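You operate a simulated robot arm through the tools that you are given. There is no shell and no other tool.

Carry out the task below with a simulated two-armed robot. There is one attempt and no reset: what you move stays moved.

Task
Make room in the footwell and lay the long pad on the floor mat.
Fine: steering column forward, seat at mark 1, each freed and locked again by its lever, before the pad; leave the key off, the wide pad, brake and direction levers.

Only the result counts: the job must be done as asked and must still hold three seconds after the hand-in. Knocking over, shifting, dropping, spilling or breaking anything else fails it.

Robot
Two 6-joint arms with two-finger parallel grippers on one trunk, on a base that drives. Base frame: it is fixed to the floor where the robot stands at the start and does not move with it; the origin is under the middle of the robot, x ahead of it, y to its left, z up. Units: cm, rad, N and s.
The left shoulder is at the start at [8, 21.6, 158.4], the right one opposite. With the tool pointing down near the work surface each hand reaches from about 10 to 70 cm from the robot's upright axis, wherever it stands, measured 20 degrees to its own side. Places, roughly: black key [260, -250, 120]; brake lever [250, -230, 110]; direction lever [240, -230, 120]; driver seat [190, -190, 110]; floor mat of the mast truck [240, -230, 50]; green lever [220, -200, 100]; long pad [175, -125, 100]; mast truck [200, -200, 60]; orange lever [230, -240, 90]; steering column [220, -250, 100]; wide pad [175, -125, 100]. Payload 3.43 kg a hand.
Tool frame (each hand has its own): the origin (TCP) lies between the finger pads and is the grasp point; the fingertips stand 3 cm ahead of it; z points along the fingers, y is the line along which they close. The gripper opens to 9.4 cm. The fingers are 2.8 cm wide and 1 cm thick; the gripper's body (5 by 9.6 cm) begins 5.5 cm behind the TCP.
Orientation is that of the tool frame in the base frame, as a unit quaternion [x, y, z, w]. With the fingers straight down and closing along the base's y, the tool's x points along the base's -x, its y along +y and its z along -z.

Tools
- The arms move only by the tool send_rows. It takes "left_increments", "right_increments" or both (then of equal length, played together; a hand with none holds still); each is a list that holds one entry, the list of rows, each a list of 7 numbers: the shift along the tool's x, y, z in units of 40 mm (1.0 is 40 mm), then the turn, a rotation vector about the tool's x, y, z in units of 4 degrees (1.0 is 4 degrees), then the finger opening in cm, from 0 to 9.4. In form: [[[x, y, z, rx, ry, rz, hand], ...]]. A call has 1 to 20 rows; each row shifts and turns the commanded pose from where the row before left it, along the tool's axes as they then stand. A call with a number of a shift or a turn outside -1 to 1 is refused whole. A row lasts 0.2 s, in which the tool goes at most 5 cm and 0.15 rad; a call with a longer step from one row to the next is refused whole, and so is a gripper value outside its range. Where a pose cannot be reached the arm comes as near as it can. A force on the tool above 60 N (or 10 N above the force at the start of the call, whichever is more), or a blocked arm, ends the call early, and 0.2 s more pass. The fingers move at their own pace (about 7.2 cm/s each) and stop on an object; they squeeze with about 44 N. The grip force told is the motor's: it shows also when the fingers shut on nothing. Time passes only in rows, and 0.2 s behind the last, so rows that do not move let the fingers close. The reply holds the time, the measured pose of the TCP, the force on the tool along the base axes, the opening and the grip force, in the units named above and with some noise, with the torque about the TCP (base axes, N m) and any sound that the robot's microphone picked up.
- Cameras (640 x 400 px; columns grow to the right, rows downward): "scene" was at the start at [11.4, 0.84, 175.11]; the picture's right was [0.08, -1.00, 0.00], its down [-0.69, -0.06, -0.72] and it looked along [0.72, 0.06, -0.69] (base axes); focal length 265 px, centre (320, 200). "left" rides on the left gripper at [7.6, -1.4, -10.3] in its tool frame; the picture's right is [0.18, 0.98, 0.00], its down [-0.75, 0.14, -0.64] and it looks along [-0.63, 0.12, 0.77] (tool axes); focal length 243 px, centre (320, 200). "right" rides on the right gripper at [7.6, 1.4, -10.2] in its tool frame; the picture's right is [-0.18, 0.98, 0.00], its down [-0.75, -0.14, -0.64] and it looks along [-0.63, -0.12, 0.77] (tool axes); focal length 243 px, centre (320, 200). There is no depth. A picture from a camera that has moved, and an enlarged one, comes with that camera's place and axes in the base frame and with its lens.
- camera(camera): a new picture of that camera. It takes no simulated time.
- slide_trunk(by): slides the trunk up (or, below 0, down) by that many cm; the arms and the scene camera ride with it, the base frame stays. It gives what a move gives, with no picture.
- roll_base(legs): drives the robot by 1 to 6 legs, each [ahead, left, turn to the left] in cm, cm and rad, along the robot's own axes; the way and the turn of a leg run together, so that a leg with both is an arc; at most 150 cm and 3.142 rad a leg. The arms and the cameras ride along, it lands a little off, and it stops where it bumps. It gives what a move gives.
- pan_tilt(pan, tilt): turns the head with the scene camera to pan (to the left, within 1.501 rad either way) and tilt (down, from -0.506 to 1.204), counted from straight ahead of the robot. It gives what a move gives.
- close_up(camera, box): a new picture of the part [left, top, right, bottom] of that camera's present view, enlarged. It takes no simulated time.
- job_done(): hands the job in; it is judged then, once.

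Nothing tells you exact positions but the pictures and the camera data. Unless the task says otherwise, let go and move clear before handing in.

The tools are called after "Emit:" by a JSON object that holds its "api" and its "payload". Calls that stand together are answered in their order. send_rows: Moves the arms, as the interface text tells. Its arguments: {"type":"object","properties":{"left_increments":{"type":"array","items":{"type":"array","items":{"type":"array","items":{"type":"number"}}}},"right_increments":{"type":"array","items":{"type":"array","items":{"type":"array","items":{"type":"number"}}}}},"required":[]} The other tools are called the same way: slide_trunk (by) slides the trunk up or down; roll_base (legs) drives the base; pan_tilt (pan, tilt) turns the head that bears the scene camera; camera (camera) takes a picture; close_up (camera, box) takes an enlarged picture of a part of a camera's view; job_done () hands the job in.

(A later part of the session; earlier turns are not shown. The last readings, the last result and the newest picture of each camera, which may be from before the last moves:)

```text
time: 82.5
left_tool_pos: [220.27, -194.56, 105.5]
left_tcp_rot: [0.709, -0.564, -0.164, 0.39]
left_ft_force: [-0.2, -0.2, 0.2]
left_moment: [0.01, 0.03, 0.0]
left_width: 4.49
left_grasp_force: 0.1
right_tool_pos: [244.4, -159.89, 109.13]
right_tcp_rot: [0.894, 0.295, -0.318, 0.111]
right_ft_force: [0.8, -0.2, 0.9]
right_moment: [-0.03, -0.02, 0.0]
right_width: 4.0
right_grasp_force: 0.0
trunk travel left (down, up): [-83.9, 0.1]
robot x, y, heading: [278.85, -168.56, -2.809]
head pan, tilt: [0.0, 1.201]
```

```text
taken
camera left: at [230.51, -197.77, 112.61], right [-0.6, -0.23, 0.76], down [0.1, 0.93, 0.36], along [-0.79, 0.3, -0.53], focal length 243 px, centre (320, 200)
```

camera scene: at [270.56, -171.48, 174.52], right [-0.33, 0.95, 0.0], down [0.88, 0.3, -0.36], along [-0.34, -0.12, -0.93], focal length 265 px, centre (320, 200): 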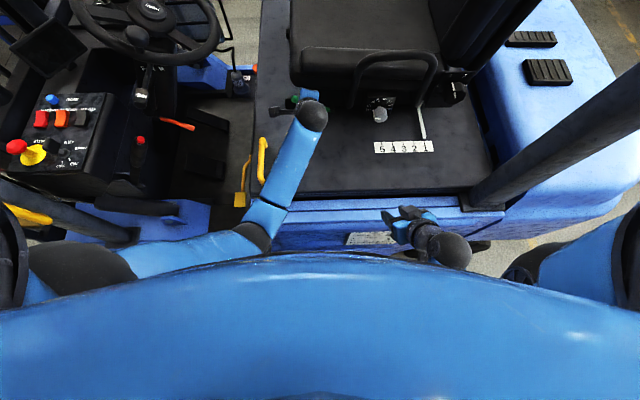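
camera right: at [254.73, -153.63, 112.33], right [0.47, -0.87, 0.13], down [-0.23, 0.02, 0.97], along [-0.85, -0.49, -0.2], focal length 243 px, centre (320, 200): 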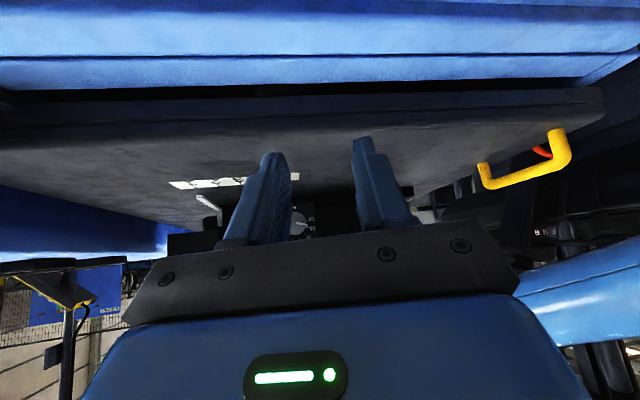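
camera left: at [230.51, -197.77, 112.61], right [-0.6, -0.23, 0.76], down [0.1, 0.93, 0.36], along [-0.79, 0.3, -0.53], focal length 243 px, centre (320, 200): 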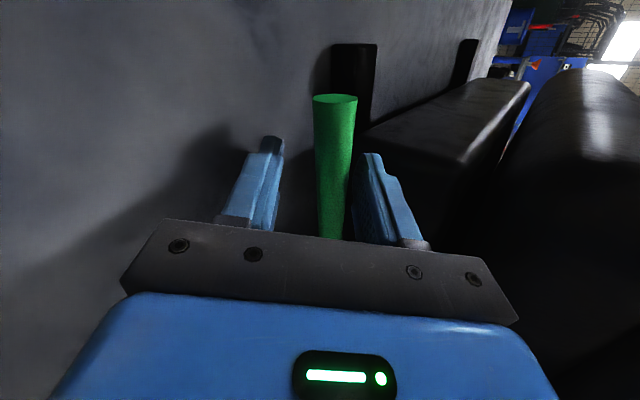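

Clear of the lever. I withdraw the left hand outward and up.

Emit:
{"api": "send_rows", "payload": {"left_increments": [[[0, 0, -0.5, 0, 0, 0, 4.5], [0, 0, -0.8, 0, 0, 0, 4.5], [0, 0, -0.8, 0, 0, 0, 4.5], [0, 0, -0.8, 0, 0, 0, 4.5], [0, 0, -0.8, 0, 0, 0, 4.5]]]}}

Emit:
{"api": "pan_tilt", "payload": {"pan": 0.5, "tilt": 0.9}}

Emit:
{"api": "camera", "payload": {"camera": "scene"}}

Emit:
{"api": "close_up", "payload": {"camera": "scene", "box": [200, 50, 400, 200]}}

```text
time: 83.7
left_tool_pos: [230.43, -189.18, 115.17]
left_tcp_rot: [0.709, -0.562, -0.166, 0.392]
left_ft_force: [-0.6, -0.1, -0.2]
left_moment: [0.02, 0.01, -0.02]
left_width: 4.49
left_grasp_force: 0.1
right_tool_pos: [244.49, -159.79, 109.18]
right_tcp_rot: [0.894, 0.295, -0.318, 0.111]
right_ft_force: [-0.1, 0.7, -0.2]
right_moment: [-0.04, 0.0, 0.02]
right_width: 4.01
right_grasp_force: 0.1
trunk travel left (down, up): [-83.9, 0.1]
robot x, y, heading: [278.38, -168.56, -2.804]
head pan, tilt: [0.0, 1.201]
```

```text
time: 84.6
left_tool_pos: [230.23, -189.2, 115.22]
left_tcp_rot: [0.709, -0.563, -0.165, 0.392]
left_ft_force: [0.6, 0.1, 0.7]
left_moment: [0.01, 0.0, 0.0]
left_width: 4.5
left_grasp_force: 0.1
right_tool_pos: [244.24, -159.77, 109.16]
right_tcp_rot: [0.894, 0.295, -0.318, 0.112]
right_ft_force: [-0.5, 0.4, -0.5]
right_moment: [0.03, 0.0, 0.04]
right_width: 4.03
right_grasp_force: 0.0
trunk travel left (down, up): [-83.9, 0.1]
robot x, y, heading: [278.61, -168.91, -2.808]
head pan, tilt: [0.499, 0.901]
```

```text
taken
camera scene: at [271.04, -175.09, 176.51], right [-0.74, 0.67, 0.0], down [0.53, 0.58, -0.62], along [-0.42, -0.46, -0.78], focal length 265 px, centre (320, 200)
```

scene: 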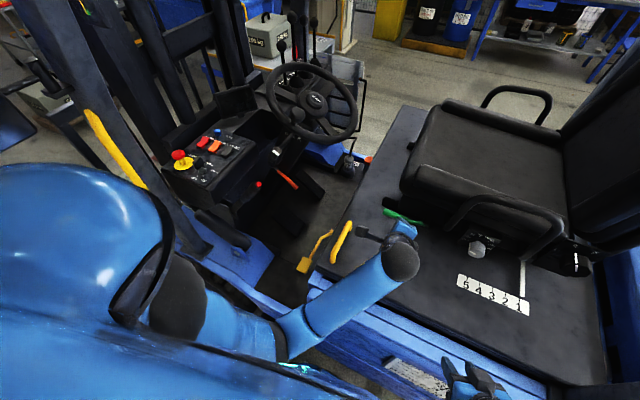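

```text
2.67 times, centred on (300, 125) of scene
camera zoom: at [271.04, -175.09, 176.51], right [-0.74, 0.67, 0.0], down [0.53, 0.58, -0.62], along [-0.42, -0.46, -0.78], focal length 708 px, centre (373, 400)
```

zoom: 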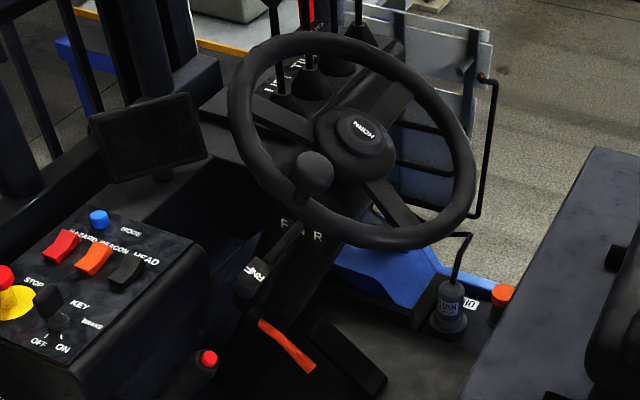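

Seat done. The orange lever hangs from the column's left side, from about [232, -244, 97] down-rearward to its tip [228, -237, 90]; the brake lever's red tip at [251, -222.6, 122] is nearer to me and must be avoided. I back away to reconfigure the arms and lower the trunk.

Emit:
{"api": "roll_base", "payload": {"legs": [[-38, 5, 0]]}}

Emit:
{"api": "slide_trunk", "payload": {"by": -20}}

Emit:
{"api": "pan_tilt", "payload": {"pan": 0.4, "tilt": 0.6}}

Emit:
{"api": "camera", "payload": {"camera": "scene"}}

Emit:
{"api": "close_up", "payload": {"camera": "scene", "box": [160, 80, 360, 220]}}

```text
time: 87.0
left_tool_pos: [267.27, -181.97, 115.02]
left_tcp_rot: [0.711, -0.561, -0.164, 0.391]
left_ft_force: [0.7, 0.3, 0.3]
left_moment: [0.0, -0.02, 0.0]
left_width: 4.48
left_grasp_force: 0.0
right_tool_pos: [280.93, -152.51, 109.09]
right_tcp_rot: [0.894, 0.298, -0.316, 0.113]
right_ft_force: [0.2, -0.4, 0.3]
right_moment: [-0.01, 0.01, 0.0]
right_width: 4.01
right_grasp_force: 0.1
trunk travel left (down, up): [-83.9, 0.1]
robot x, y, heading: [315.5, -161.32, -2.803]
head pan, tilt: [0.499, 0.901]
```

```text
time: 89.2
left_tool_pos: [267.51, -181.91, 95.17]
left_tcp_rot: [0.711, -0.56, -0.164, 0.393]
left_ft_force: [-0.5, -0.4, -0.5]
left_moment: [0.0, -0.01, 0.05]
left_width: 4.49
left_grasp_force: 0.1
right_tool_pos: [281.39, -152.43, 89.11]
right_tcp_rot: [0.893, 0.298, -0.318, 0.112]
right_ft_force: [0.5, 0.5, -0.7]
right_moment: [-0.02, 0.03, -0.02]
right_width: 4.02
right_grasp_force: 0.0
trunk travel left (down, up): [-63.9, 20.1]
robot x, y, heading: [315.51, -161.2, -2.8]
head pan, tilt: [0.499, 0.901]
```

```text
time: 90.0
left_tool_pos: [267.37, -181.9, 95.16]
left_tcp_rot: [0.711, -0.56, -0.164, 0.392]
left_ft_force: [0.1, -0.4, 0.7]
left_moment: [-0.03, -0.01, 0.01]
left_width: 4.5
left_grasp_force: 0.0
right_tool_pos: [281.32, -152.37, 89.14]
right_tcp_rot: [0.893, 0.299, -0.318, 0.113]
right_ft_force: [0.2, -0.6, 0.2]
right_moment: [0.02, 0.03, -0.02]
right_width: 4.04
right_grasp_force: 0.0
trunk travel left (down, up): [-63.9, 20.1]
robot x, y, heading: [315.78, -160.99, -2.806]
head pan, tilt: [0.4, 0.6]
```

```text
taken
camera scene: at [306.69, -167.91, 158.99], right [-0.67, 0.74, 0.0], down [0.42, 0.38, -0.82], along [-0.61, -0.56, -0.57], focal length 265 px, centre (320, 200)
```

scene: 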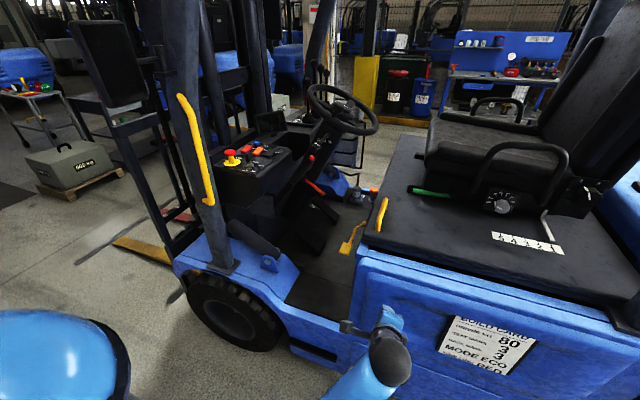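

```text
2.86 times, centred on (260, 150) of scene
camera zoom: at [306.69, -167.91, 158.99], right [-0.67, 0.74, 0.0], down [0.42, 0.38, -0.82], along [-0.61, -0.56, -0.57], focal length 758 px, centre (491, 343)
```

zoom: 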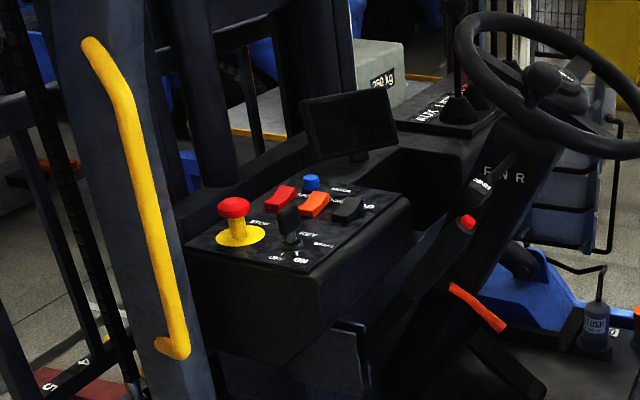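

From this vantage the corridor to the orange lever (right of the brake lever) is clear. I turn the left hand so it points forward-inward-down along that corridor, with the fingers straddling the slanted lever, still outside the truck.

Emit:
{"api": "send_rows", "payload": {"left_increments": [[[0, 0, 0, 0.15, 0.746, 0.467, 4.5], [0, 0, 0, 0.15, 0.746, 0.467, 4.5], [0, 0, 0, 0.15, 0.746, 0.467, 4.5], [0, 0, 0, 0.15, 0.746, 0.467, 4.5], [0, 0, 0, 0.15, 0.746, 0.467, 4.5], [0, 0, 0, 0.15, 0.746, 0.467, 4.5], [0, 0, 0, 0.15, 0.746, 0.467, 4.5], [0, 0, 0, 0.15, 0.746, 0.467, 4.5], [0, 0, 0, 0.15, 0.746, 0.467, 4.5]]]}}

Emit:
{"api": "camera", "payload": {"camera": "scene"}}

Emit:
{"api": "camera", "payload": {"camera": "left"}}

```text
time: 92.0
left_tool_pos: [267.43, -181.86, 95.08]
left_tcp_rot: [0.657, -0.559, 0.091, 0.497]
left_ft_force: [-0.3, -0.2, -1.0]
left_moment: [0.01, -0.02, -0.01]
left_width: 4.49
left_grasp_force: 0.0
right_tool_pos: [281.34, -152.39, 89.19]
right_tcp_rot: [0.893, 0.298, -0.317, 0.113]
right_ft_force: [0.5, -0.9, -0.5]
right_moment: [-0.01, 0.02, 0.02]
right_width: 4.02
right_grasp_force: 0.1
trunk travel left (down, up): [-63.9, 20.1]
robot x, y, heading: [315.98, -161.13, -2.801]
head pan, tilt: [0.4, 0.6]
```

```text
taken
camera scene: at [306.67, -167.88, 158.99], right [-0.67, 0.74, 0.0], down [0.42, 0.38, -0.83], along [-0.61, -0.56, -0.56], focal length 265 px, centre (320, 200)
```

scene: 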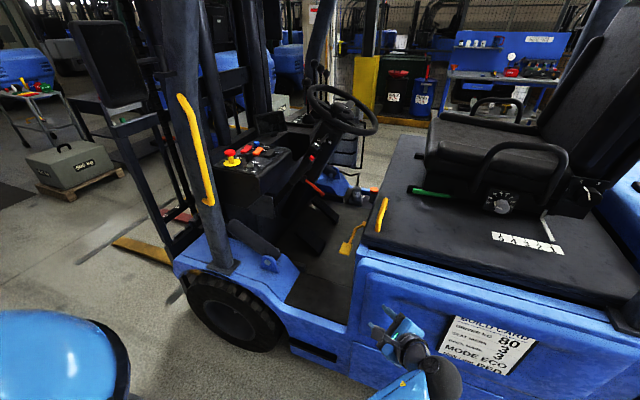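

```text
taken
camera left: at [275.83, -179.16, 104.46], right [-0.74, 0.0, 0.67], down [-0.11, 0.99, -0.12], along [-0.66, -0.16, -0.73], focal length 243 px, centre (320, 200)
```

left: 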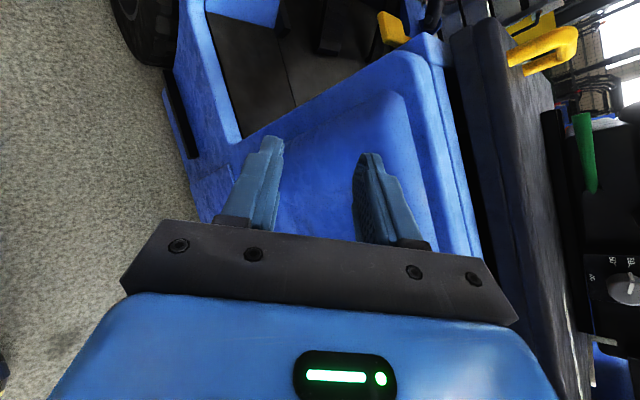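

Orientation is right. Now I raise the left hand 18 cm and bring it 12 cm toward the truck's front, still outside.

Emit:
{"api": "send_rows", "payload": {"left_increments": [[[0.578, 0.149, -0.054, 0, 0, 0, 4.5], [0.578, 0.149, -0.054, 0, 0, 0, 4.5], [0.578, 0.149, -0.054, 0, 0, 0, 4.5], [0.578, 0.149, -0.054, 0, 0, 0, 4.5], [0.578, 0.149, -0.054, 0, 0, 0, 4.5], [0.578, 0.149, -0.054, 0, 0, 0, 4.5], [0.578, 0.149, -0.054, 0, 0, 0, 4.5], [0.578, 0.149, -0.054, 0, 0, 0, 4.5], [0.578, 0.149, -0.054, 0, 0, 0, 4.5]]]}}

Emit:
{"api": "camera", "payload": {"camera": "scene"}}

Emit:
{"api": "camera", "payload": {"camera": "left"}}

```text
time: 94.0
left_tool_pos: [271.3, -193.39, 113.05]
left_tcp_rot: [0.657, -0.56, 0.089, 0.497]
left_ft_force: [0.0, 0.2, 0.7]
left_moment: [0.0, -0.02, 0.03]
left_width: 4.51
left_grasp_force: 0.1
right_tool_pos: [281.34, -152.4, 89.14]
right_tcp_rot: [0.893, 0.298, -0.317, 0.112]
right_ft_force: [-0.2, -0.8, -0.1]
right_moment: [0.01, -0.02, 0.0]
right_width: 3.97
right_grasp_force: 0.0
trunk travel left (down, up): [-63.9, 20.1]
robot x, y, heading: [315.99, -161.29, -2.797]
head pan, tilt: [0.4, 0.6]
```

```text
taken
camera scene: at [306.68, -167.94, 158.99], right [-0.67, 0.74, 0.0], down [0.42, 0.38, -0.82], along [-0.61, -0.56, -0.57], focal length 265 px, centre (320, 200)
```

scene: 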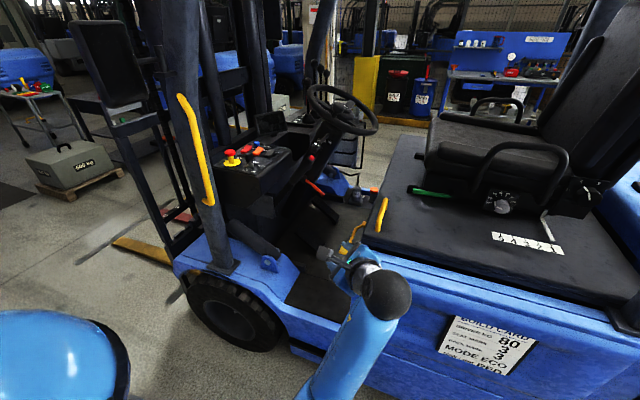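

```text
taken
camera left: at [279.75, -190.58, 122.57], right [-0.74, 0.0, 0.67], down [-0.11, 0.99, -0.11], along [-0.66, -0.16, -0.74], focal length 243 px, centre (320, 200)
```

left: 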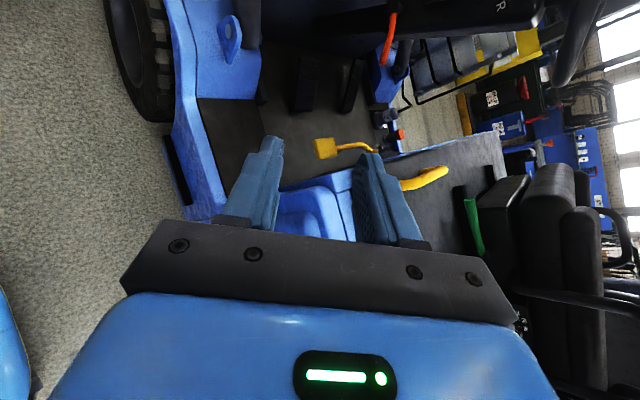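

The left camera sees the orange lever plainly down the corridor. I drive in 32 cm with the hand above hood height.

Emit:
{"api": "roll_base", "payload": {"legs": [[32, 5, 0]]}}

Emit:
{"api": "camera", "payload": {"camera": "left"}}

Emit:
{"api": "pan_tilt", "payload": {"pan": 0.4, "tilt": 0.8}}

Emit:
{"api": "camera", "payload": {"camera": "scene"}}

```text
time: 96.1
left_tool_pos: [243.38, -208.43, 113.26]
left_tcp_rot: [0.658, -0.558, 0.09, 0.498]
left_ft_force: [0.6, -0.2, 0.6]
left_moment: [0.01, -0.02, -0.01]
left_width: 4.49
left_grasp_force: 0.1
right_tool_pos: [253.2, -167.62, 89.14]
right_tcp_rot: [0.893, 0.299, -0.317, 0.113]
right_ft_force: [-0.2, 0.3, 0.2]
right_moment: [0.02, 0.01, 0.01]
right_width: 3.99
right_grasp_force: 0.1
trunk travel left (down, up): [-63.9, 20.1]
robot x, y, heading: [287.42, -176.6, -2.805]
head pan, tilt: [0.4, 0.6]
```

```text
taken
camera left: at [251.74, -205.7, 122.63], right [-0.74, 0.0, 0.67], down [-0.11, 0.99, -0.11], along [-0.66, -0.16, -0.73], focal length 243 px, centre (320, 200)
```

left: 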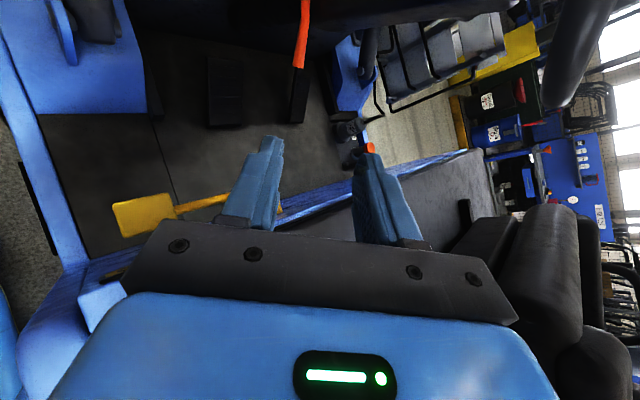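

```text
time: 96.8
left_tool_pos: [243.23, -208.58, 113.23]
left_tcp_rot: [0.658, -0.559, 0.089, 0.497]
left_ft_force: [-0.4, -0.1, -0.6]
left_moment: [0.0, 0.02, 0.03]
left_width: 4.48
left_grasp_force: 0.0
right_tool_pos: [253.09, -167.74, 89.11]
right_tcp_rot: [0.893, 0.298, -0.317, 0.112]
right_ft_force: [1.5, -0.7, 1.2]
right_moment: [0.01, 0.01, -0.01]
right_width: 4.0
right_grasp_force: 0.1
trunk travel left (down, up): [-63.9, 20.1]
robot x, y, heading: [287.9, -176.16, -2.802]
head pan, tilt: [0.4, 0.799]
```

```text
taken
camera scene: at [279.02, -182.61, 157.3], right [-0.67, 0.74, 0.0], down [0.53, 0.48, -0.7], along [-0.52, -0.47, -0.72], focal length 265 px, centre (320, 200)
```

scene: 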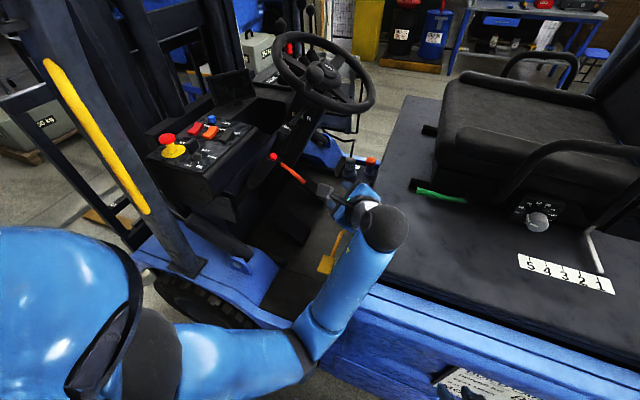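

The lever tip checks out at [228, -237, 90]. I go in along the fingers 28 cm, leaving about 10 cm for a check.

Emit:
{"api": "send_rows", "payload": {"left_increments": [[[0.01, -0.09, 0.87, 0, 0, 0, 4.5], [0.01, -0.09, 0.87, 0, 0, 0, 4.5], [0.01, -0.09, 0.87, 0, 0, 0, 4.5], [0.01, -0.09, 0.87, 0, 0, 0, 4.5], [0.01, -0.09, 0.87, 0, 0, 0, 4.5], [0.01, -0.09, 0.87, 0, 0, 0, 4.5], [0.01, -0.09, 0.87, 0, 0, 0, 4.5], [0.01, -0.09, 0.87, 0, 0, 0, 4.5]]]}}

Emit:
{"api": "camera", "payload": {"camera": "left"}}

Emit:
{"api": "camera", "payload": {"camera": "scene"}}

```text
time: 98.6
left_tool_pos: [233.42, -230.22, 98.13]
left_tcp_rot: [0.659, -0.559, 0.09, 0.496]
left_ft_force: [-1.1, 0.4, 0.6]
left_moment: [0.03, 0.02, 0.02]
left_width: 4.52
left_grasp_force: 0.1
right_tool_pos: [253.03, -167.71, 89.16]
right_tcp_rot: [0.893, 0.299, -0.317, 0.112]
right_ft_force: [-0.4, 0.1, 0.6]
right_moment: [-0.02, 0.03, -0.02]
right_width: 3.99
right_grasp_force: 0.2
trunk travel left (down, up): [-63.9, 20.1]
robot x, y, heading: [287.97, -176.2, -2.803]
head pan, tilt: [0.4, 0.799]
```

```text
taken
camera left: at [241.86, -227.5, 107.54], right [-0.74, 0.0, 0.67], down [-0.11, 0.99, -0.11], along [-0.66, -0.16, -0.74], focal length 243 px, centre (320, 200)
```

left: 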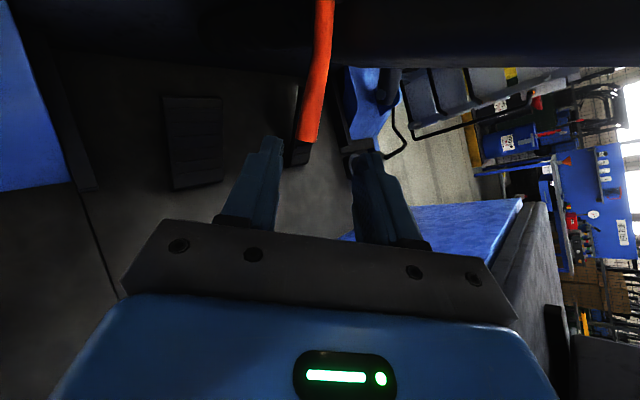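

```text
taken
camera scene: at [279.0, -182.71, 157.29], right [-0.67, 0.74, 0.0], down [0.53, 0.48, -0.7], along [-0.51, -0.47, -0.72], focal length 265 px, centre (320, 200)
```

scene: 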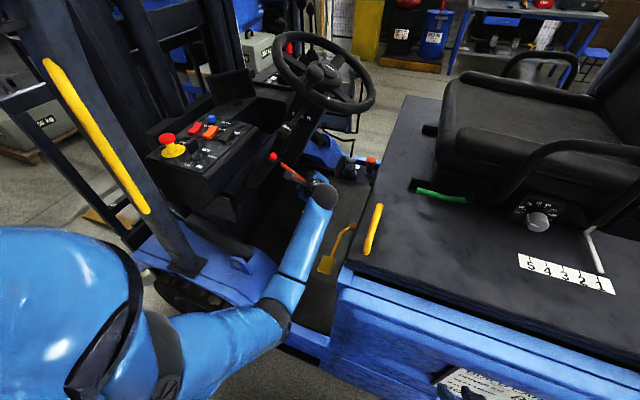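

Lever lies between the fingers' lines, slightly to one side. I correct 0.6 cm and advance 8.5 cm.

Emit:
{"api": "send_rows", "payload": {"left_increments": [[[0, -0.05, 0.5, 0, 0, 0, 5], [0, -0.05, 0.5, 0, 0, 0, 5], [0, -0.03, 0.5, 0, 0, 0, 5]]]}}

Emit:
{"api": "camera", "payload": {"camera": "left"}}

```text
time: 99.4
left_tool_pos: [231.41, -234.7, 94.95]
left_tcp_rot: [0.658, -0.558, 0.09, 0.497]
left_ft_force: [1.0, 0.0, 0.3]
left_moment: [0.01, 0.03, 0.0]
left_width: 5.01
left_grasp_force: 0.1
right_tool_pos: [253.09, -167.76, 89.26]
right_tcp_rot: [0.893, 0.299, -0.317, 0.113]
right_ft_force: [-0.1, 0.1, 0.3]
right_moment: [-0.05, 0.01, 0.02]
right_width: 4.0
right_grasp_force: 0.0
trunk travel left (down, up): [-63.9, 20.1]
robot x, y, heading: [287.57, -176.52, -2.802]
head pan, tilt: [0.4, 0.799]
```

```text
taken
camera left: at [239.76, -231.95, 104.29], right [-0.74, 0.0, 0.67], down [-0.11, 0.99, -0.11], along [-0.66, -0.16, -0.73], focal length 243 px, centre (320, 200)
```

left: 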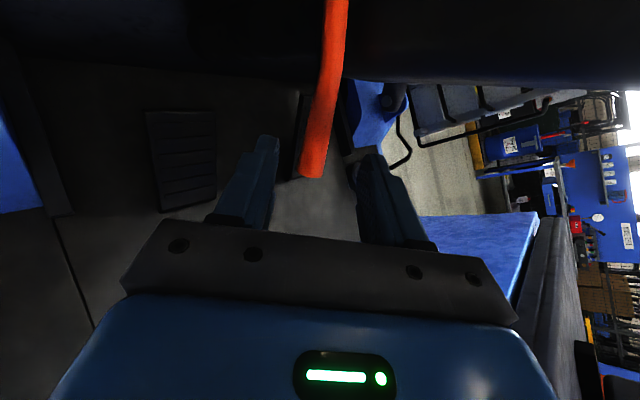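

Lined up. I advance 3 cm more and close on the orange lever.

Emit:
{"api": "send_rows", "payload": {"left_increments": [[[0, 0, 0.4, 0, 0, 0, 5], [0, 0, 0.35, 0, 0, 0, 5], [0, 0, 0, 0, 0, 0, 2.5], [0, 0, 0, 0, 0, 0, 0], [0, 0, 0, 0, 0, 0, 0], [0, 0, 0, 0, 0, 0, 0]]]}}

Emit:
{"api": "camera", "payload": {"camera": "left"}}

Emit:
{"api": "close_up", "payload": {"camera": "scene", "box": [220, 20, 400, 220]}}

```text
time: 100.8
left_tool_pos: [229.95, -236.86, 93.53]
left_tcp_rot: [0.658, -0.558, 0.09, 0.497]
left_ft_force: [-0.1, -0.2, 3.2]
left_moment: [0.01, 0.01, -0.04]
left_width: 0.01
left_grasp_force: 33.4
right_tool_pos: [253.1, -167.53, 89.11]
right_tcp_rot: [0.893, 0.299, -0.318, 0.114]
right_ft_force: [1.5, -0.5, -0.6]
right_moment: [0.02, -0.02, 0.0]
right_width: 4.01
right_grasp_force: 0.1
trunk travel left (down, up): [-63.9, 20.1]
robot x, y, heading: [287.86, -176.52, -2.801]
head pan, tilt: [0.4, 0.799]
```

```text
taken
camera left: at [238.42, -234.1, 102.85], right [-0.74, 0.0, 0.67], down [-0.11, 0.99, -0.11], along [-0.66, -0.16, -0.73], focal length 243 px, centre (320, 200)
```

left: 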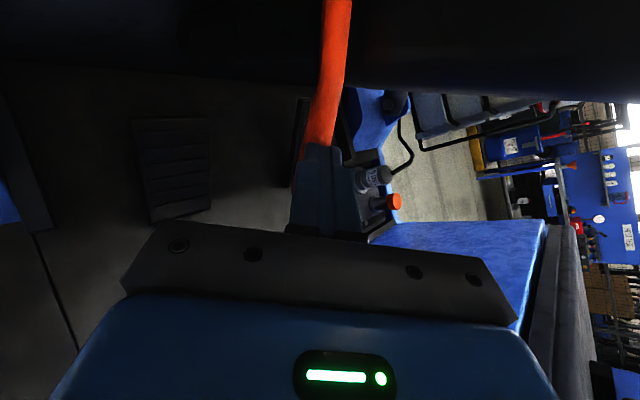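

```text
2.00 times, centred on (310, 120) of scene
camera zoom: at [279.11, -182.55, 157.31], right [-0.67, 0.74, 0.0], down [0.53, 0.48, -0.7], along [-0.52, -0.47, -0.72], focal length 531 px, centre (340, 360)
```

zoom: 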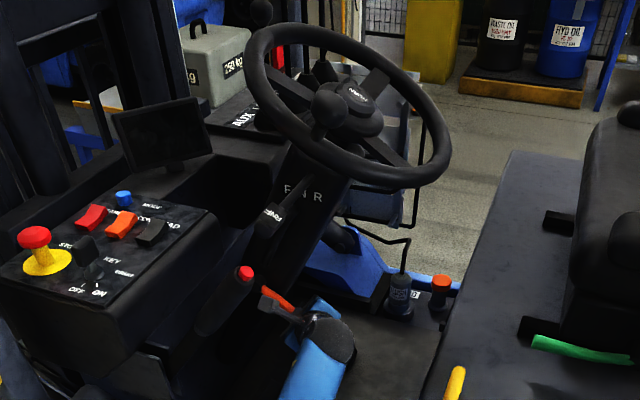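

The fingers shut just short of the lever. I reopen, advance 2.5 cm further, and look.

Emit:
{"api": "send_rows", "payload": {"left_increments": [[[0, 0, -0.25, 0, 0, 0, 2], [0, 0, 0, 0, 0, 0, 5], [0, 0, 0, 0, 0, 0, 5], [0, 0, 0.45, 0, 0, 0, 5], [0, 0, 0.4, 0, 0, 0, 5]]]}}

Emit:
{"api": "camera", "payload": {"camera": "left"}}

```text
time: 102.0
left_tool_pos: [228.91, -238.71, 92.17]
left_tcp_rot: [0.658, -0.559, 0.09, 0.497]
left_ft_force: [0.3, -0.2, -0.5]
left_moment: [0.04, 0.01, -0.03]
left_width: 4.99
left_grasp_force: 0.1
right_tool_pos: [252.96, -167.69, 89.17]
right_tcp_rot: [0.893, 0.299, -0.317, 0.113]
right_ft_force: [-0.6, -0.4, -0.1]
right_moment: [0.0, 0.02, -0.02]
right_width: 3.98
right_grasp_force: 0.1
trunk travel left (down, up): [-63.9, 20.1]
robot x, y, heading: [287.37, -176.22, -2.8]
head pan, tilt: [0.4, 0.799]
```

```text
taken
camera left: at [237.35, -236.0, 101.55], right [-0.74, 0.0, 0.67], down [-0.11, 0.99, -0.11], along [-0.66, -0.16, -0.74], focal length 243 px, centre (320, 200)
```

left: 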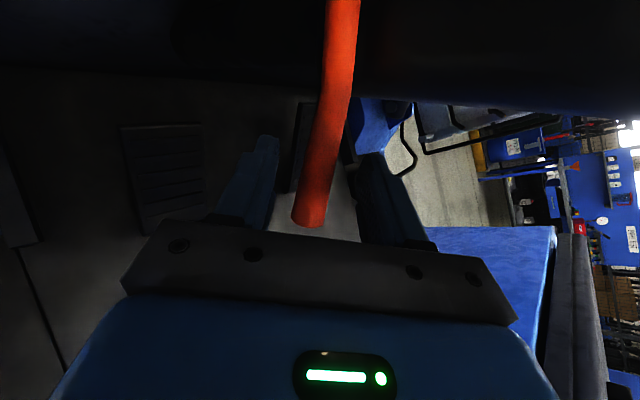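

Now the rod sits between the pads. Closing.

Emit:
{"api": "send_rows", "payload": {"left_increments": [[[0, 0, 0, 0, 0, 0, 2.5], [0, 0, 0, 0, 0, 0, 0], [0, 0, 0, 0, 0, 0, 0], [0, 0, 0, 0, 0, 0, 0]]]}}

Emit:
{"api": "camera", "payload": {"camera": "left"}}

```text
time: 103.0
left_tool_pos: [229.14, -238.83, 92.19]
left_tcp_rot: [0.659, -0.558, 0.091, 0.496]
left_ft_force: [7.0, 0.9, -1.9]
left_moment: [0.08, -1.05, -1.24]
left_width: 1.89
left_grasp_force: 44.6
right_tool_pos: [253.16, -167.75, 89.17]
right_tcp_rot: [0.893, 0.298, -0.318, 0.112]
right_ft_force: [1.1, 0.8, -0.6]
right_moment: [0.0, 0.0, -0.03]
right_width: 4.0
right_grasp_force: 0.0
trunk travel left (down, up): [-63.9, 20.1]
robot x, y, heading: [287.75, -176.05, -2.8]
head pan, tilt: [0.4, 0.799]
```

```text
taken
camera left: at [237.47, -235.96, 101.58], right [-0.74, 0.0, 0.67], down [-0.11, 0.99, -0.11], along [-0.66, -0.16, -0.74], focal length 243 px, centre (320, 200)
```

left: 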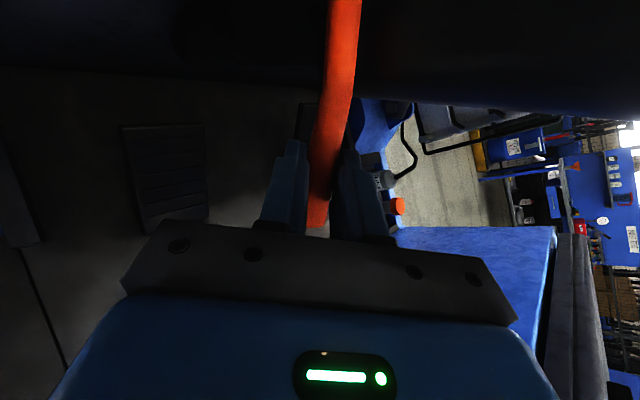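

Held. I test raising the orange lever's tip by 0.8 cm.

Emit:
{"api": "send_rows", "payload": {"left_increments": [[[0, 0.066, -0.074, 0, 0, 0, 0], [0, 0.066, -0.074, 0, 0, 0, 0], [0, 0, 0, 0, 0, 0, 0]]]}}

```text
time: 103.8
left_tool_pos: [229.03, -238.73, 92.24]
left_tcp_rot: [0.662, -0.558, 0.091, 0.492]
left_ft_force: [14.4, -9.6, -19.3]
left_moment: [0.52, -1.21, -1.15]
left_width: 1.89
left_grasp_force: 45.3
right_tool_pos: [253.14, -167.96, 89.1]
right_tcp_rot: [0.893, 0.301, -0.316, 0.112]
right_ft_force: [0.2, -0.1, 0.0]
right_moment: [-0.03, -0.01, -0.01]
right_width: 3.99
right_grasp_force: 0.1
trunk travel left (down, up): [-63.9, 20.1]
robot x, y, heading: [287.9, -176.47, -2.803]
head pan, tilt: [0.4, 0.799]
```

Almost no movement against about 25 N, so it is probably at its upper stop. I test the other way, pressing it down-forward.

Emit:
{"api": "send_rows", "payload": {"left_increments": [[[0, -0.066, 0.074, 0, 0, 0, 0], [0, -0.066, 0.074, 0, 0, 0, 0], [0, -0.066, 0.074, 0, 0, 0, 0], [0, -0.066, 0.074, 0, 0, 0, 0], [0, 0, 0, 0, 0, 0, 0]]]}}

Emit:
{"api": "camera", "payload": {"camera": "left"}}

```text
time: 105.0
left_tool_pos: [229.05, -238.7, 92.04]
left_tcp_rot: [0.656, -0.558, 0.09, 0.5]
left_ft_force: [17.9, 21.5, 3.3]
left_moment: [-0.93, -0.83, -0.52]
left_width: 1.88
left_grasp_force: 45.0
right_tool_pos: [253.38, -167.31, 89.32]
right_tcp_rot: [0.893, 0.298, -0.319, 0.114]
right_ft_force: [-0.6, -0.1, -0.3]
right_moment: [-0.02, -0.01, -0.03]
right_width: 4.0
right_grasp_force: 0.1
trunk travel left (down, up): [-63.9, 20.1]
robot x, y, heading: [287.79, -176.3, -2.801]
head pan, tilt: [0.4, 0.799]
```

```text
taken
camera left: at [237.56, -235.96, 101.5], right [-0.74, 0.0, 0.67], down [-0.1, 0.99, -0.12], along [-0.66, -0.16, -0.73], focal length 243 px, centre (320, 200)
```

left: 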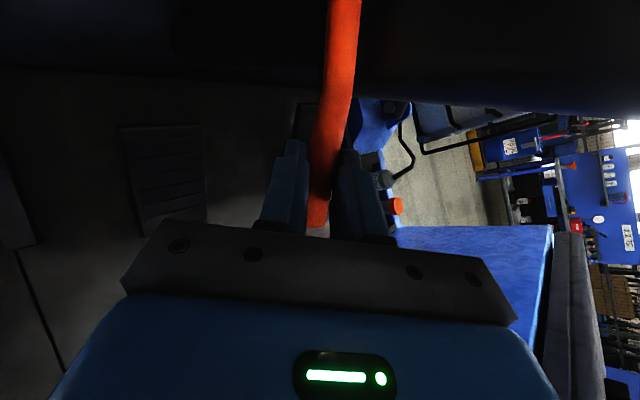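

Still little movement. I press further the same way, up to about 45 N.

Emit:
{"api": "send_rows", "payload": {"left_increments": [[[0, -0.083, 0.092, 0, 0, 0, 0], [0, -0.083, 0.092, 0, 0, 0, 0], [0, 0, 0, 0, 0, 0, 0]]]}}

Emit:
{"api": "camera", "payload": {"camera": "left"}}

```text
time: 105.8
left_tool_pos: [229.13, -239.33, 91.63]
left_tcp_rot: [0.655, -0.559, 0.088, 0.502]
left_ft_force: [-1.8, 24.8, 10.4]
left_moment: [-1.43, -0.6, -0.57]
left_width: 2.0
left_grasp_force: 44.8
right_tool_pos: [253.38, -167.2, 89.15]
right_tcp_rot: [0.893, 0.296, -0.32, 0.114]
right_ft_force: [-0.4, 0.1, 0.2]
right_moment: [0.0, -0.01, 0.01]
right_width: 4.02
right_grasp_force: 0.0
trunk travel left (down, up): [-63.9, 20.1]
robot x, y, heading: [287.41, -176.03, -2.805]
head pan, tilt: [0.4, 0.799]
```

```text
taken
camera left: at [237.55, -236.57, 100.9], right [-0.74, 0.0, 0.67], down [-0.1, 0.99, -0.12], along [-0.66, -0.16, -0.73], focal length 243 px, centre (320, 200)
```

left: 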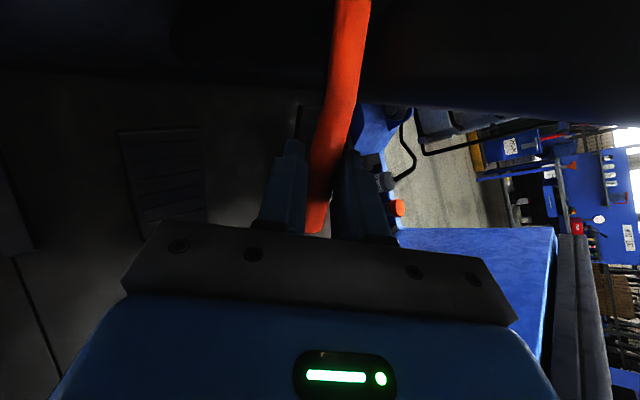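

There is some turning now. I keep pressing another centimetre and watch.

Emit:
{"api": "send_rows", "payload": {"left_increments": [[[0, -0.083, 0.092, 0, 0, 0, 0], [0, -0.083, 0.092, 0, 0, 0, 0], [0, 0, 0, 0, 0, 0, 0]]]}}

Emit:
{"api": "camera", "payload": {"camera": "left"}}

Emit:
{"api": "close_up", "payload": {"camera": "scene", "box": [220, 20, 400, 220]}}

```text
time: 106.6
left_tool_pos: [229.19, -240.12, 90.76]
left_tcp_rot: [0.655, -0.558, 0.089, 0.501]
left_ft_force: [-16.6, 16.0, 16.2]
left_moment: [-1.96, -0.43, -0.5]
left_width: 2.21
left_grasp_force: 45.4
right_tool_pos: [253.11, -167.36, 89.02]
right_tcp_rot: [0.893, 0.297, -0.318, 0.115]
right_ft_force: [-0.8, -0.1, -0.5]
right_moment: [-0.01, 0.01, -0.02]
right_width: 4.0
right_grasp_force: 0.1
trunk travel left (down, up): [-63.9, 20.1]
robot x, y, heading: [287.79, -176.61, -2.801]
head pan, tilt: [0.4, 0.799]
```

```text
taken
camera left: at [237.65, -237.26, 100.15], right [-0.74, 0.01, 0.67], down [-0.1, 0.99, -0.12], along [-0.66, -0.16, -0.73], focal length 243 px, centre (320, 200)
```

left: 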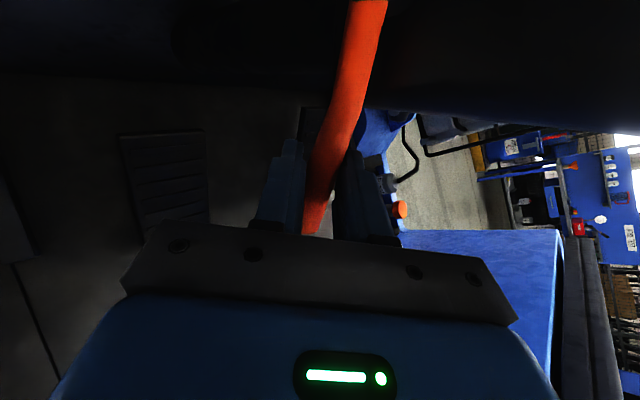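

```text
2.00 times, centred on (310, 120) of scene
camera zoom: at [278.9, -181.95, 157.33], right [-0.67, 0.74, 0.0], down [0.53, 0.48, -0.7], along [-0.51, -0.47, -0.72], focal length 531 px, centre (340, 360)
```

zoom: 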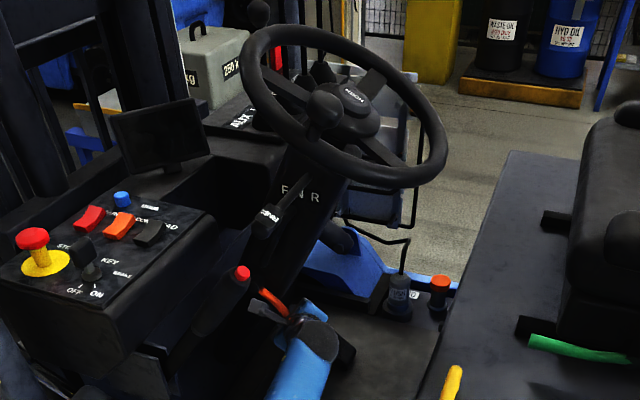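

The lever is swinging down and forward. I follow its arc on toward the free position.

Emit:
{"api": "send_rows", "payload": {"left_increments": [[[0.02, -0.06, 0.11, 0, 0, 0, 0], [0.02, -0.06, 0.11, 0, 0, 0, 0], [0.02, -0.06, 0.11, 0, 0, 0, 0], [0.03, -0.05, 0.11, 0, 0, 0, 0], [0, 0, 0, 0, 0, 0, 0]]]}}

Emit:
{"api": "camera", "payload": {"camera": "left"}}

Emit:
{"api": "close_up", "payload": {"camera": "scene", "box": [220, 20, 400, 220]}}

```text
time: 107.8
left_tool_pos: [229.56, -241.67, 89.33]
left_tcp_rot: [0.656, -0.56, 0.09, 0.498]
left_ft_force: [-9.2, 22.8, 7.7]
left_moment: [-2.05, -0.56, -0.38]
left_width: 2.73
left_grasp_force: 45.0
right_tool_pos: [253.0, -167.26, 89.13]
right_tcp_rot: [0.892, 0.298, -0.318, 0.116]
right_ft_force: [-0.5, -0.2, 0.7]
right_moment: [-0.03, -0.02, -0.02]
right_width: 4.01
right_grasp_force: 0.2
trunk travel left (down, up): [-63.9, 20.1]
robot x, y, heading: [287.64, -176.33, -2.803]
head pan, tilt: [0.4, 0.799]
```

```text
taken
camera left: at [237.98, -238.85, 98.68], right [-0.74, 0.0, 0.67], down [-0.1, 0.99, -0.12], along [-0.66, -0.16, -0.74], focal length 243 px, centre (320, 200)
```

left: 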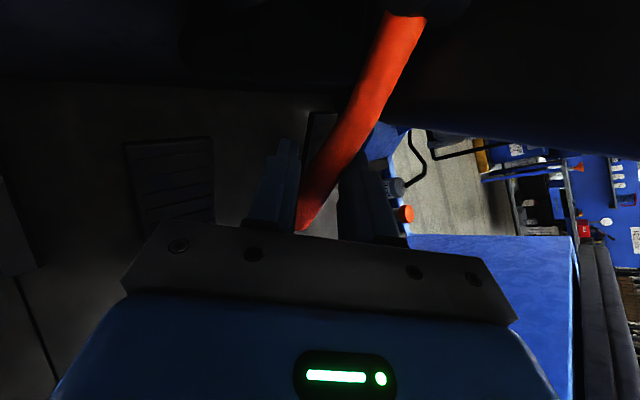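

```text
2.00 times, centred on (310, 120) of scene
camera zoom: at [279.0, -181.89, 157.32], right [-0.67, 0.74, 0.0], down [0.53, 0.48, -0.7], along [-0.51, -0.47, -0.72], focal length 531 px, centre (340, 360)
```

zoom: 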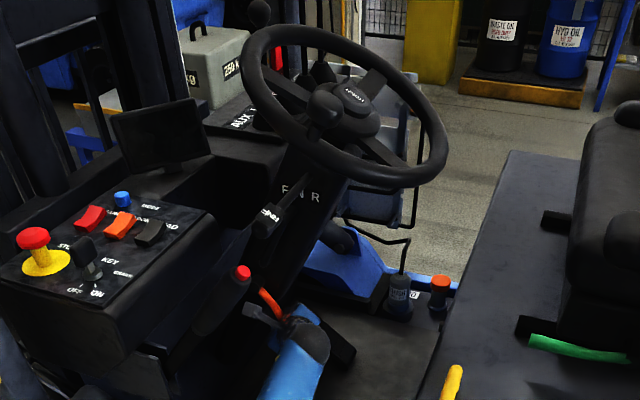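

It is turning steadily. I follow with both arc and hand rotation a bit further to find the stop.

Emit:
{"api": "send_rows", "payload": {"left_increments": [[[0.02, -0.04, 0.08, -0.12, 0.7, 0.63, 0], [0.02, -0.04, 0.08, -0.12, 0.7, 0.63, 0], [0.02, -0.04, 0.08, -0.12, 0.7, 0.63, 0], [0.02, -0.04, 0.08, -0.12, 0.7, 0.63, 0], [0, 0, 0, 0, 0, 0, 0]]]}}

Emit:
{"api": "camera", "payload": {"camera": "left"}}

Emit:
{"api": "close_up", "payload": {"camera": "scene", "box": [220, 20, 400, 220]}}

```text
time: 109.0
left_tool_pos: [230.44, -243.65, 88.49]
left_tcp_rot: [0.588, -0.562, 0.189, 0.55]
left_ft_force: [17.2, 1.0, 1.4]
left_moment: [0.87, -1.66, -0.48]
left_width: 2.67
left_grasp_force: 44.8
right_tool_pos: [253.4, -167.77, 89.17]
right_tcp_rot: [0.892, 0.299, -0.319, 0.114]
right_ft_force: [0.5, -0.1, -0.6]
right_moment: [-0.03, -0.01, -0.02]
right_width: 4.01
right_grasp_force: 0.1
trunk travel left (down, up): [-63.9, 20.1]
robot x, y, heading: [287.83, -176.29, -2.798]
head pan, tilt: [0.4, 0.799]
```

```text
taken
camera left: at [237.91, -238.56, 97.62], right [-0.8, 0.15, 0.58], down [-0.09, 0.93, -0.36], along [-0.59, -0.34, -0.73], focal length 243 px, centre (320, 200)
```

left: 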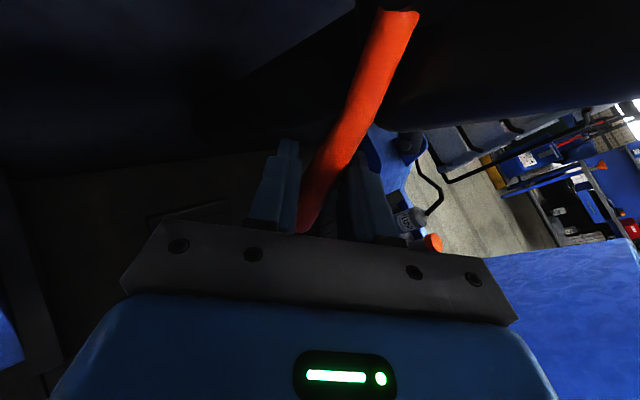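

```text
2.00 times, centred on (310, 120) of scene
camera zoom: at [279.48, -182.5, 157.33], right [-0.68, 0.74, 0.0], down [0.53, 0.48, -0.7], along [-0.52, -0.47, -0.72], focal length 531 px, centre (340, 360)
```

zoom: 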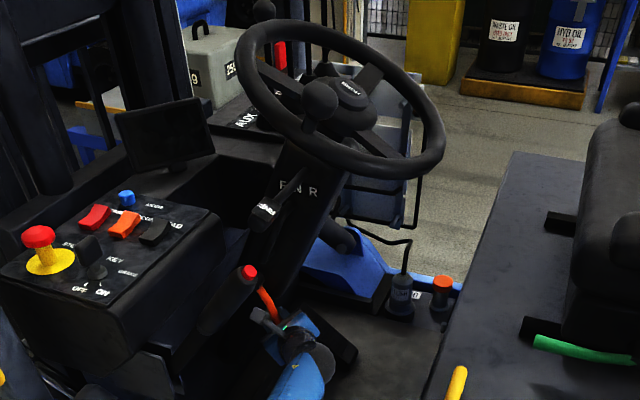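

The wheel and column have begun to move forward, so the column is free. I keep hold of the lever and push it forward 2 cm.

Emit:
{"api": "send_rows", "payload": {"left_increments": [[[0.0525, -0.051, 0.068, 0, 0, 0, 0], [0.0525, -0.051, 0.068, 0, 0, 0, 0], [0.0525, -0.051, 0.068, 0, 0, 0, 0], [0.0525, -0.051, 0.068, 0, 0, 0, 0], [0.0525, -0.051, 0.068, 0, 0, 0, 0], [0, 0, 0, 0, 0, 0, 0]]]}}

Emit:
{"api": "camera", "payload": {"camera": "left"}}

Emit:
{"api": "close_up", "payload": {"camera": "scene", "box": [220, 20, 400, 220]}}

```text
time: 110.4
left_tool_pos: [230.89, -245.01, 89.02]
left_tcp_rot: [0.586, -0.562, 0.188, 0.553]
left_ft_force: [30.8, 20.4, 10.1]
left_moment: [-0.68, -1.65, -0.47]
left_width: 2.64
left_grasp_force: 44.5
right_tool_pos: [253.45, -167.44, 89.2]
right_tcp_rot: [0.892, 0.299, -0.32, 0.115]
right_ft_force: [-0.3, -0.3, -0.4]
right_moment: [-0.01, 0.01, -0.03]
right_width: 4.0
right_grasp_force: 0.1
trunk travel left (down, up): [-63.9, 20.1]
robot x, y, heading: [287.64, -176.18, -2.805]
head pan, tilt: [0.4, 0.799]
```

```text
taken
camera left: at [238.51, -239.94, 98.17], right [-0.8, 0.16, 0.58], down [-0.09, 0.93, -0.37], along [-0.6, -0.35, -0.72], focal length 243 px, centre (320, 200)
```

left: 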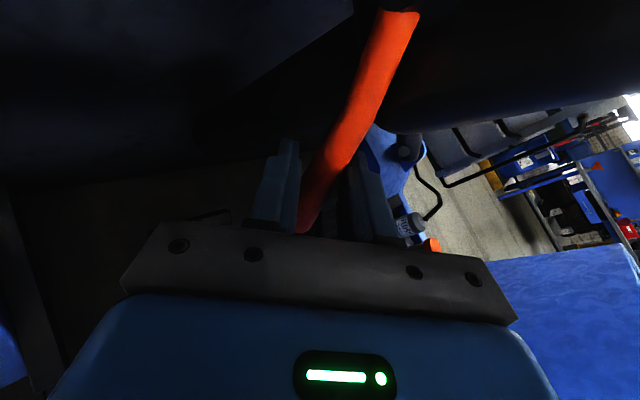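

```text
2.00 times, centred on (310, 120) of scene
camera zoom: at [279.84, -181.98, 157.39], right [-0.67, 0.74, 0.0], down [0.53, 0.48, -0.7], along [-0.52, -0.47, -0.71], focal length 531 px, centre (340, 360)
```

zoom: 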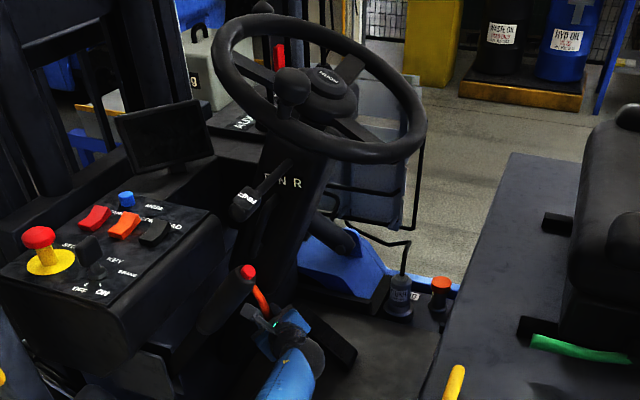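

The column swings forward easily; the wheel is visibly further ahead. I relieve the sideways load (0.6 cm outward) and push on.

Emit:
{"api": "send_rows", "payload": {"left_increments": [[[0.02, -0.112, -0.098, 0, 0, 0, 0], [0.0525, -0.051, 0.068, 0, 0, 0, 0], [0.0525, -0.051, 0.068, 0, 0, 0, 0], [0.0525, -0.051, 0.068, 0, 0, 0, 0], [0.0525, -0.051, 0.068, 0, 0, 0, 0], [0.0525, -0.051, 0.068, 0, 0, 0, 0], [0, 0, 0, 0, 0, 0, 0]]]}}

Emit:
{"api": "camera", "payload": {"camera": "left"}}

Emit:
{"api": "close_up", "payload": {"camera": "scene", "box": [220, 20, 400, 220]}}

```text
time: 112.0
left_tool_pos: [231.51, -246.72, 89.17]
left_tcp_rot: [0.584, -0.563, 0.188, 0.554]
left_ft_force: [-8.2, 9.4, 23.5]
left_moment: [-2.08, -0.58, -0.37]
left_width: 2.82
left_grasp_force: 45.2
right_tool_pos: [253.17, -167.11, 89.17]
right_tcp_rot: [0.892, 0.298, -0.319, 0.115]
right_ft_force: [-0.7, 0.6, -1.4]
right_moment: [0.02, -0.04, 0.03]
right_width: 3.99
right_grasp_force: 0.1
trunk travel left (down, up): [-63.9, 20.1]
robot x, y, heading: [287.72, -175.96, -2.801]
head pan, tilt: [0.4, 0.799]
```

```text
taken
camera left: at [239.17, -241.56, 98.24], right [-0.8, 0.16, 0.58], down [-0.09, 0.92, -0.37], along [-0.6, -0.34, -0.72], focal length 243 px, centre (320, 200)
```

left: 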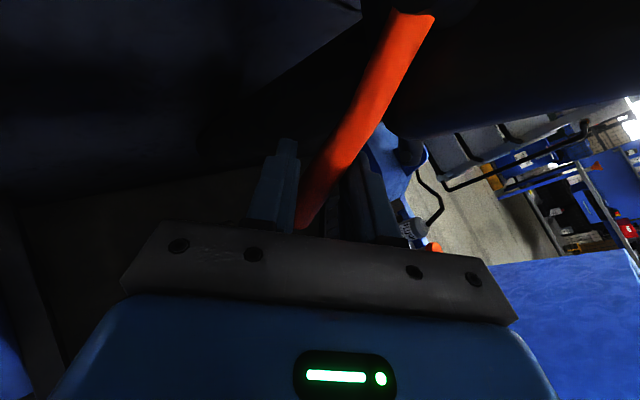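

```text
2.00 times, centred on (310, 120) of scene
camera zoom: at [279.21, -181.9, 157.35], right [-0.67, 0.74, 0.0], down [0.53, 0.48, -0.7], along [-0.52, -0.47, -0.71], focal length 531 px, centre (340, 360)
```

zoom: 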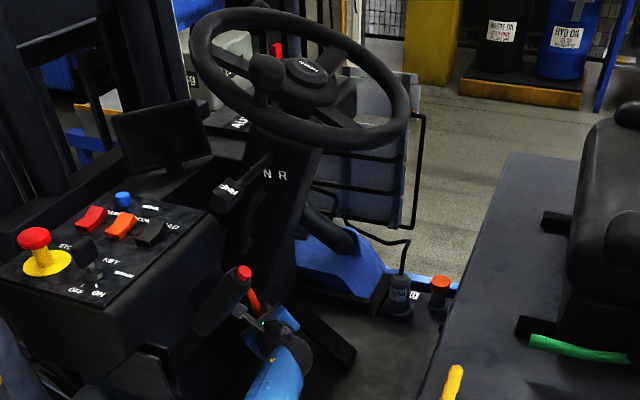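

Still moving freely. I push on, slightly upward, toward its forward stop.

Emit:
{"api": "send_rows", "payload": {"left_increments": [[[0.069, -0.042, 0.0615, 0, 0, 0, 0], [0.069, -0.042, 0.0615, 0, 0, 0, 0], [0.069, -0.042, 0.0615, 0, 0, 0, 0], [0.069, -0.042, 0.0615, 0, 0, 0, 0], [0.069, -0.042, 0.0615, 0, 0, 0, 0], [0, 0, 0, 0, 0, 0, 0]]]}}

Emit:
{"api": "camera", "payload": {"camera": "left"}}

Emit:
{"api": "close_up", "payload": {"camera": "scene", "box": [200, 0, 400, 220]}}

```text
time: 113.4
left_tool_pos: [232.24, -248.62, 89.48]
left_tcp_rot: [0.585, -0.562, 0.187, 0.554]
left_ft_force: [-9.9, 9.7, 24.9]
left_moment: [-1.78, -0.89, -0.45]
left_width: 2.92
left_grasp_force: 45.5
right_tool_pos: [253.2, -167.43, 89.03]
right_tcp_rot: [0.893, 0.298, -0.319, 0.115]
right_ft_force: [0.4, -0.1, -0.6]
right_moment: [-0.01, 0.0, 0.0]
right_width: 3.98
right_grasp_force: 0.0
trunk travel left (down, up): [-63.9, 20.1]
robot x, y, heading: [287.79, -176.42, -2.801]
head pan, tilt: [0.4, 0.799]
```

```text
taken
camera left: at [239.91, -243.46, 98.64], right [-0.8, 0.16, 0.58], down [-0.09, 0.92, -0.37], along [-0.6, -0.35, -0.72], focal length 243 px, centre (320, 200)
```

left: 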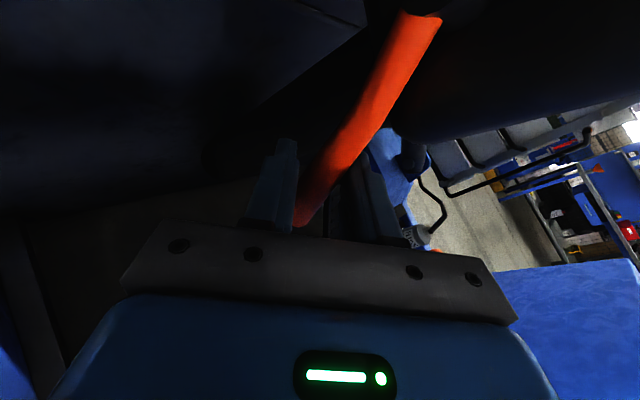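

```text
1.82 times, centred on (300, 110) of scene
camera zoom: at [279.22, -181.87, 157.35], right [-0.67, 0.74, 0.0], down [0.53, 0.48, -0.7], along [-0.52, -0.47, -0.71], focal length 483 px, centre (356, 364)
```

zoom: 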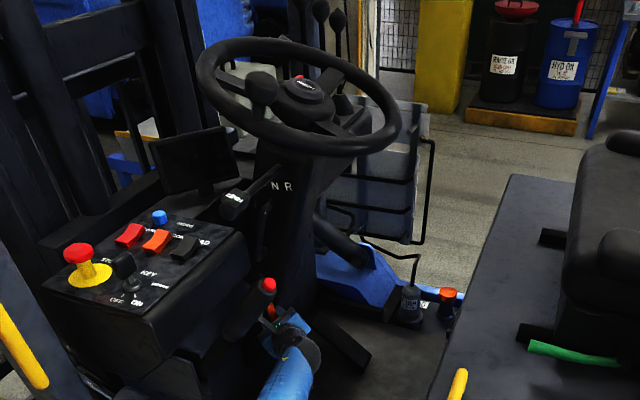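

Continuing in small steps until resistance rises.

Emit:
{"api": "send_rows", "payload": {"left_increments": [[[0.069, -0.042, 0.0615, 0, 0, 0, 0], [0.069, -0.042, 0.0615, 0, 0, 0, 0], [0.069, -0.042, 0.0615, 0, 0, 0, 0], [0, 0, 0, 0, 0, 0, 0]]]}}

Emit:
{"api": "close_up", "payload": {"camera": "scene", "box": [200, 0, 400, 220]}}

```text
time: 114.4
left_tool_pos: [232.5, -248.93, 89.64]
left_tcp_rot: [0.583, -0.566, 0.187, 0.553]
left_ft_force: [-4.0, 38.3, 19.2]
left_moment: [-2.1, -0.53, -0.44]
left_width: 2.92
left_grasp_force: 44.6
right_tool_pos: [253.25, -166.92, 88.98]
right_tcp_rot: [0.892, 0.297, -0.32, 0.117]
right_ft_force: [0.3, 0.3, 0.6]
right_moment: [0.02, 0.03, 0.0]
right_width: 4.0
right_grasp_force: 0.1
trunk travel left (down, up): [-63.9, 20.1]
robot x, y, heading: [287.46, -176.15, -2.801]
head pan, tilt: [0.4, 0.799]
```

```text
1.82 times, centred on (300, 110) of scene
camera zoom: at [279.26, -181.33, 157.36], right [-0.67, 0.74, -0.01], down [0.53, 0.48, -0.7], along [-0.52, -0.47, -0.71], focal length 483 px, centre (356, 364)
```

zoom: 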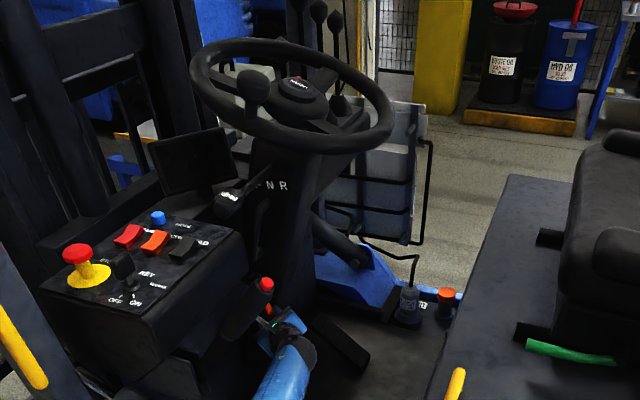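

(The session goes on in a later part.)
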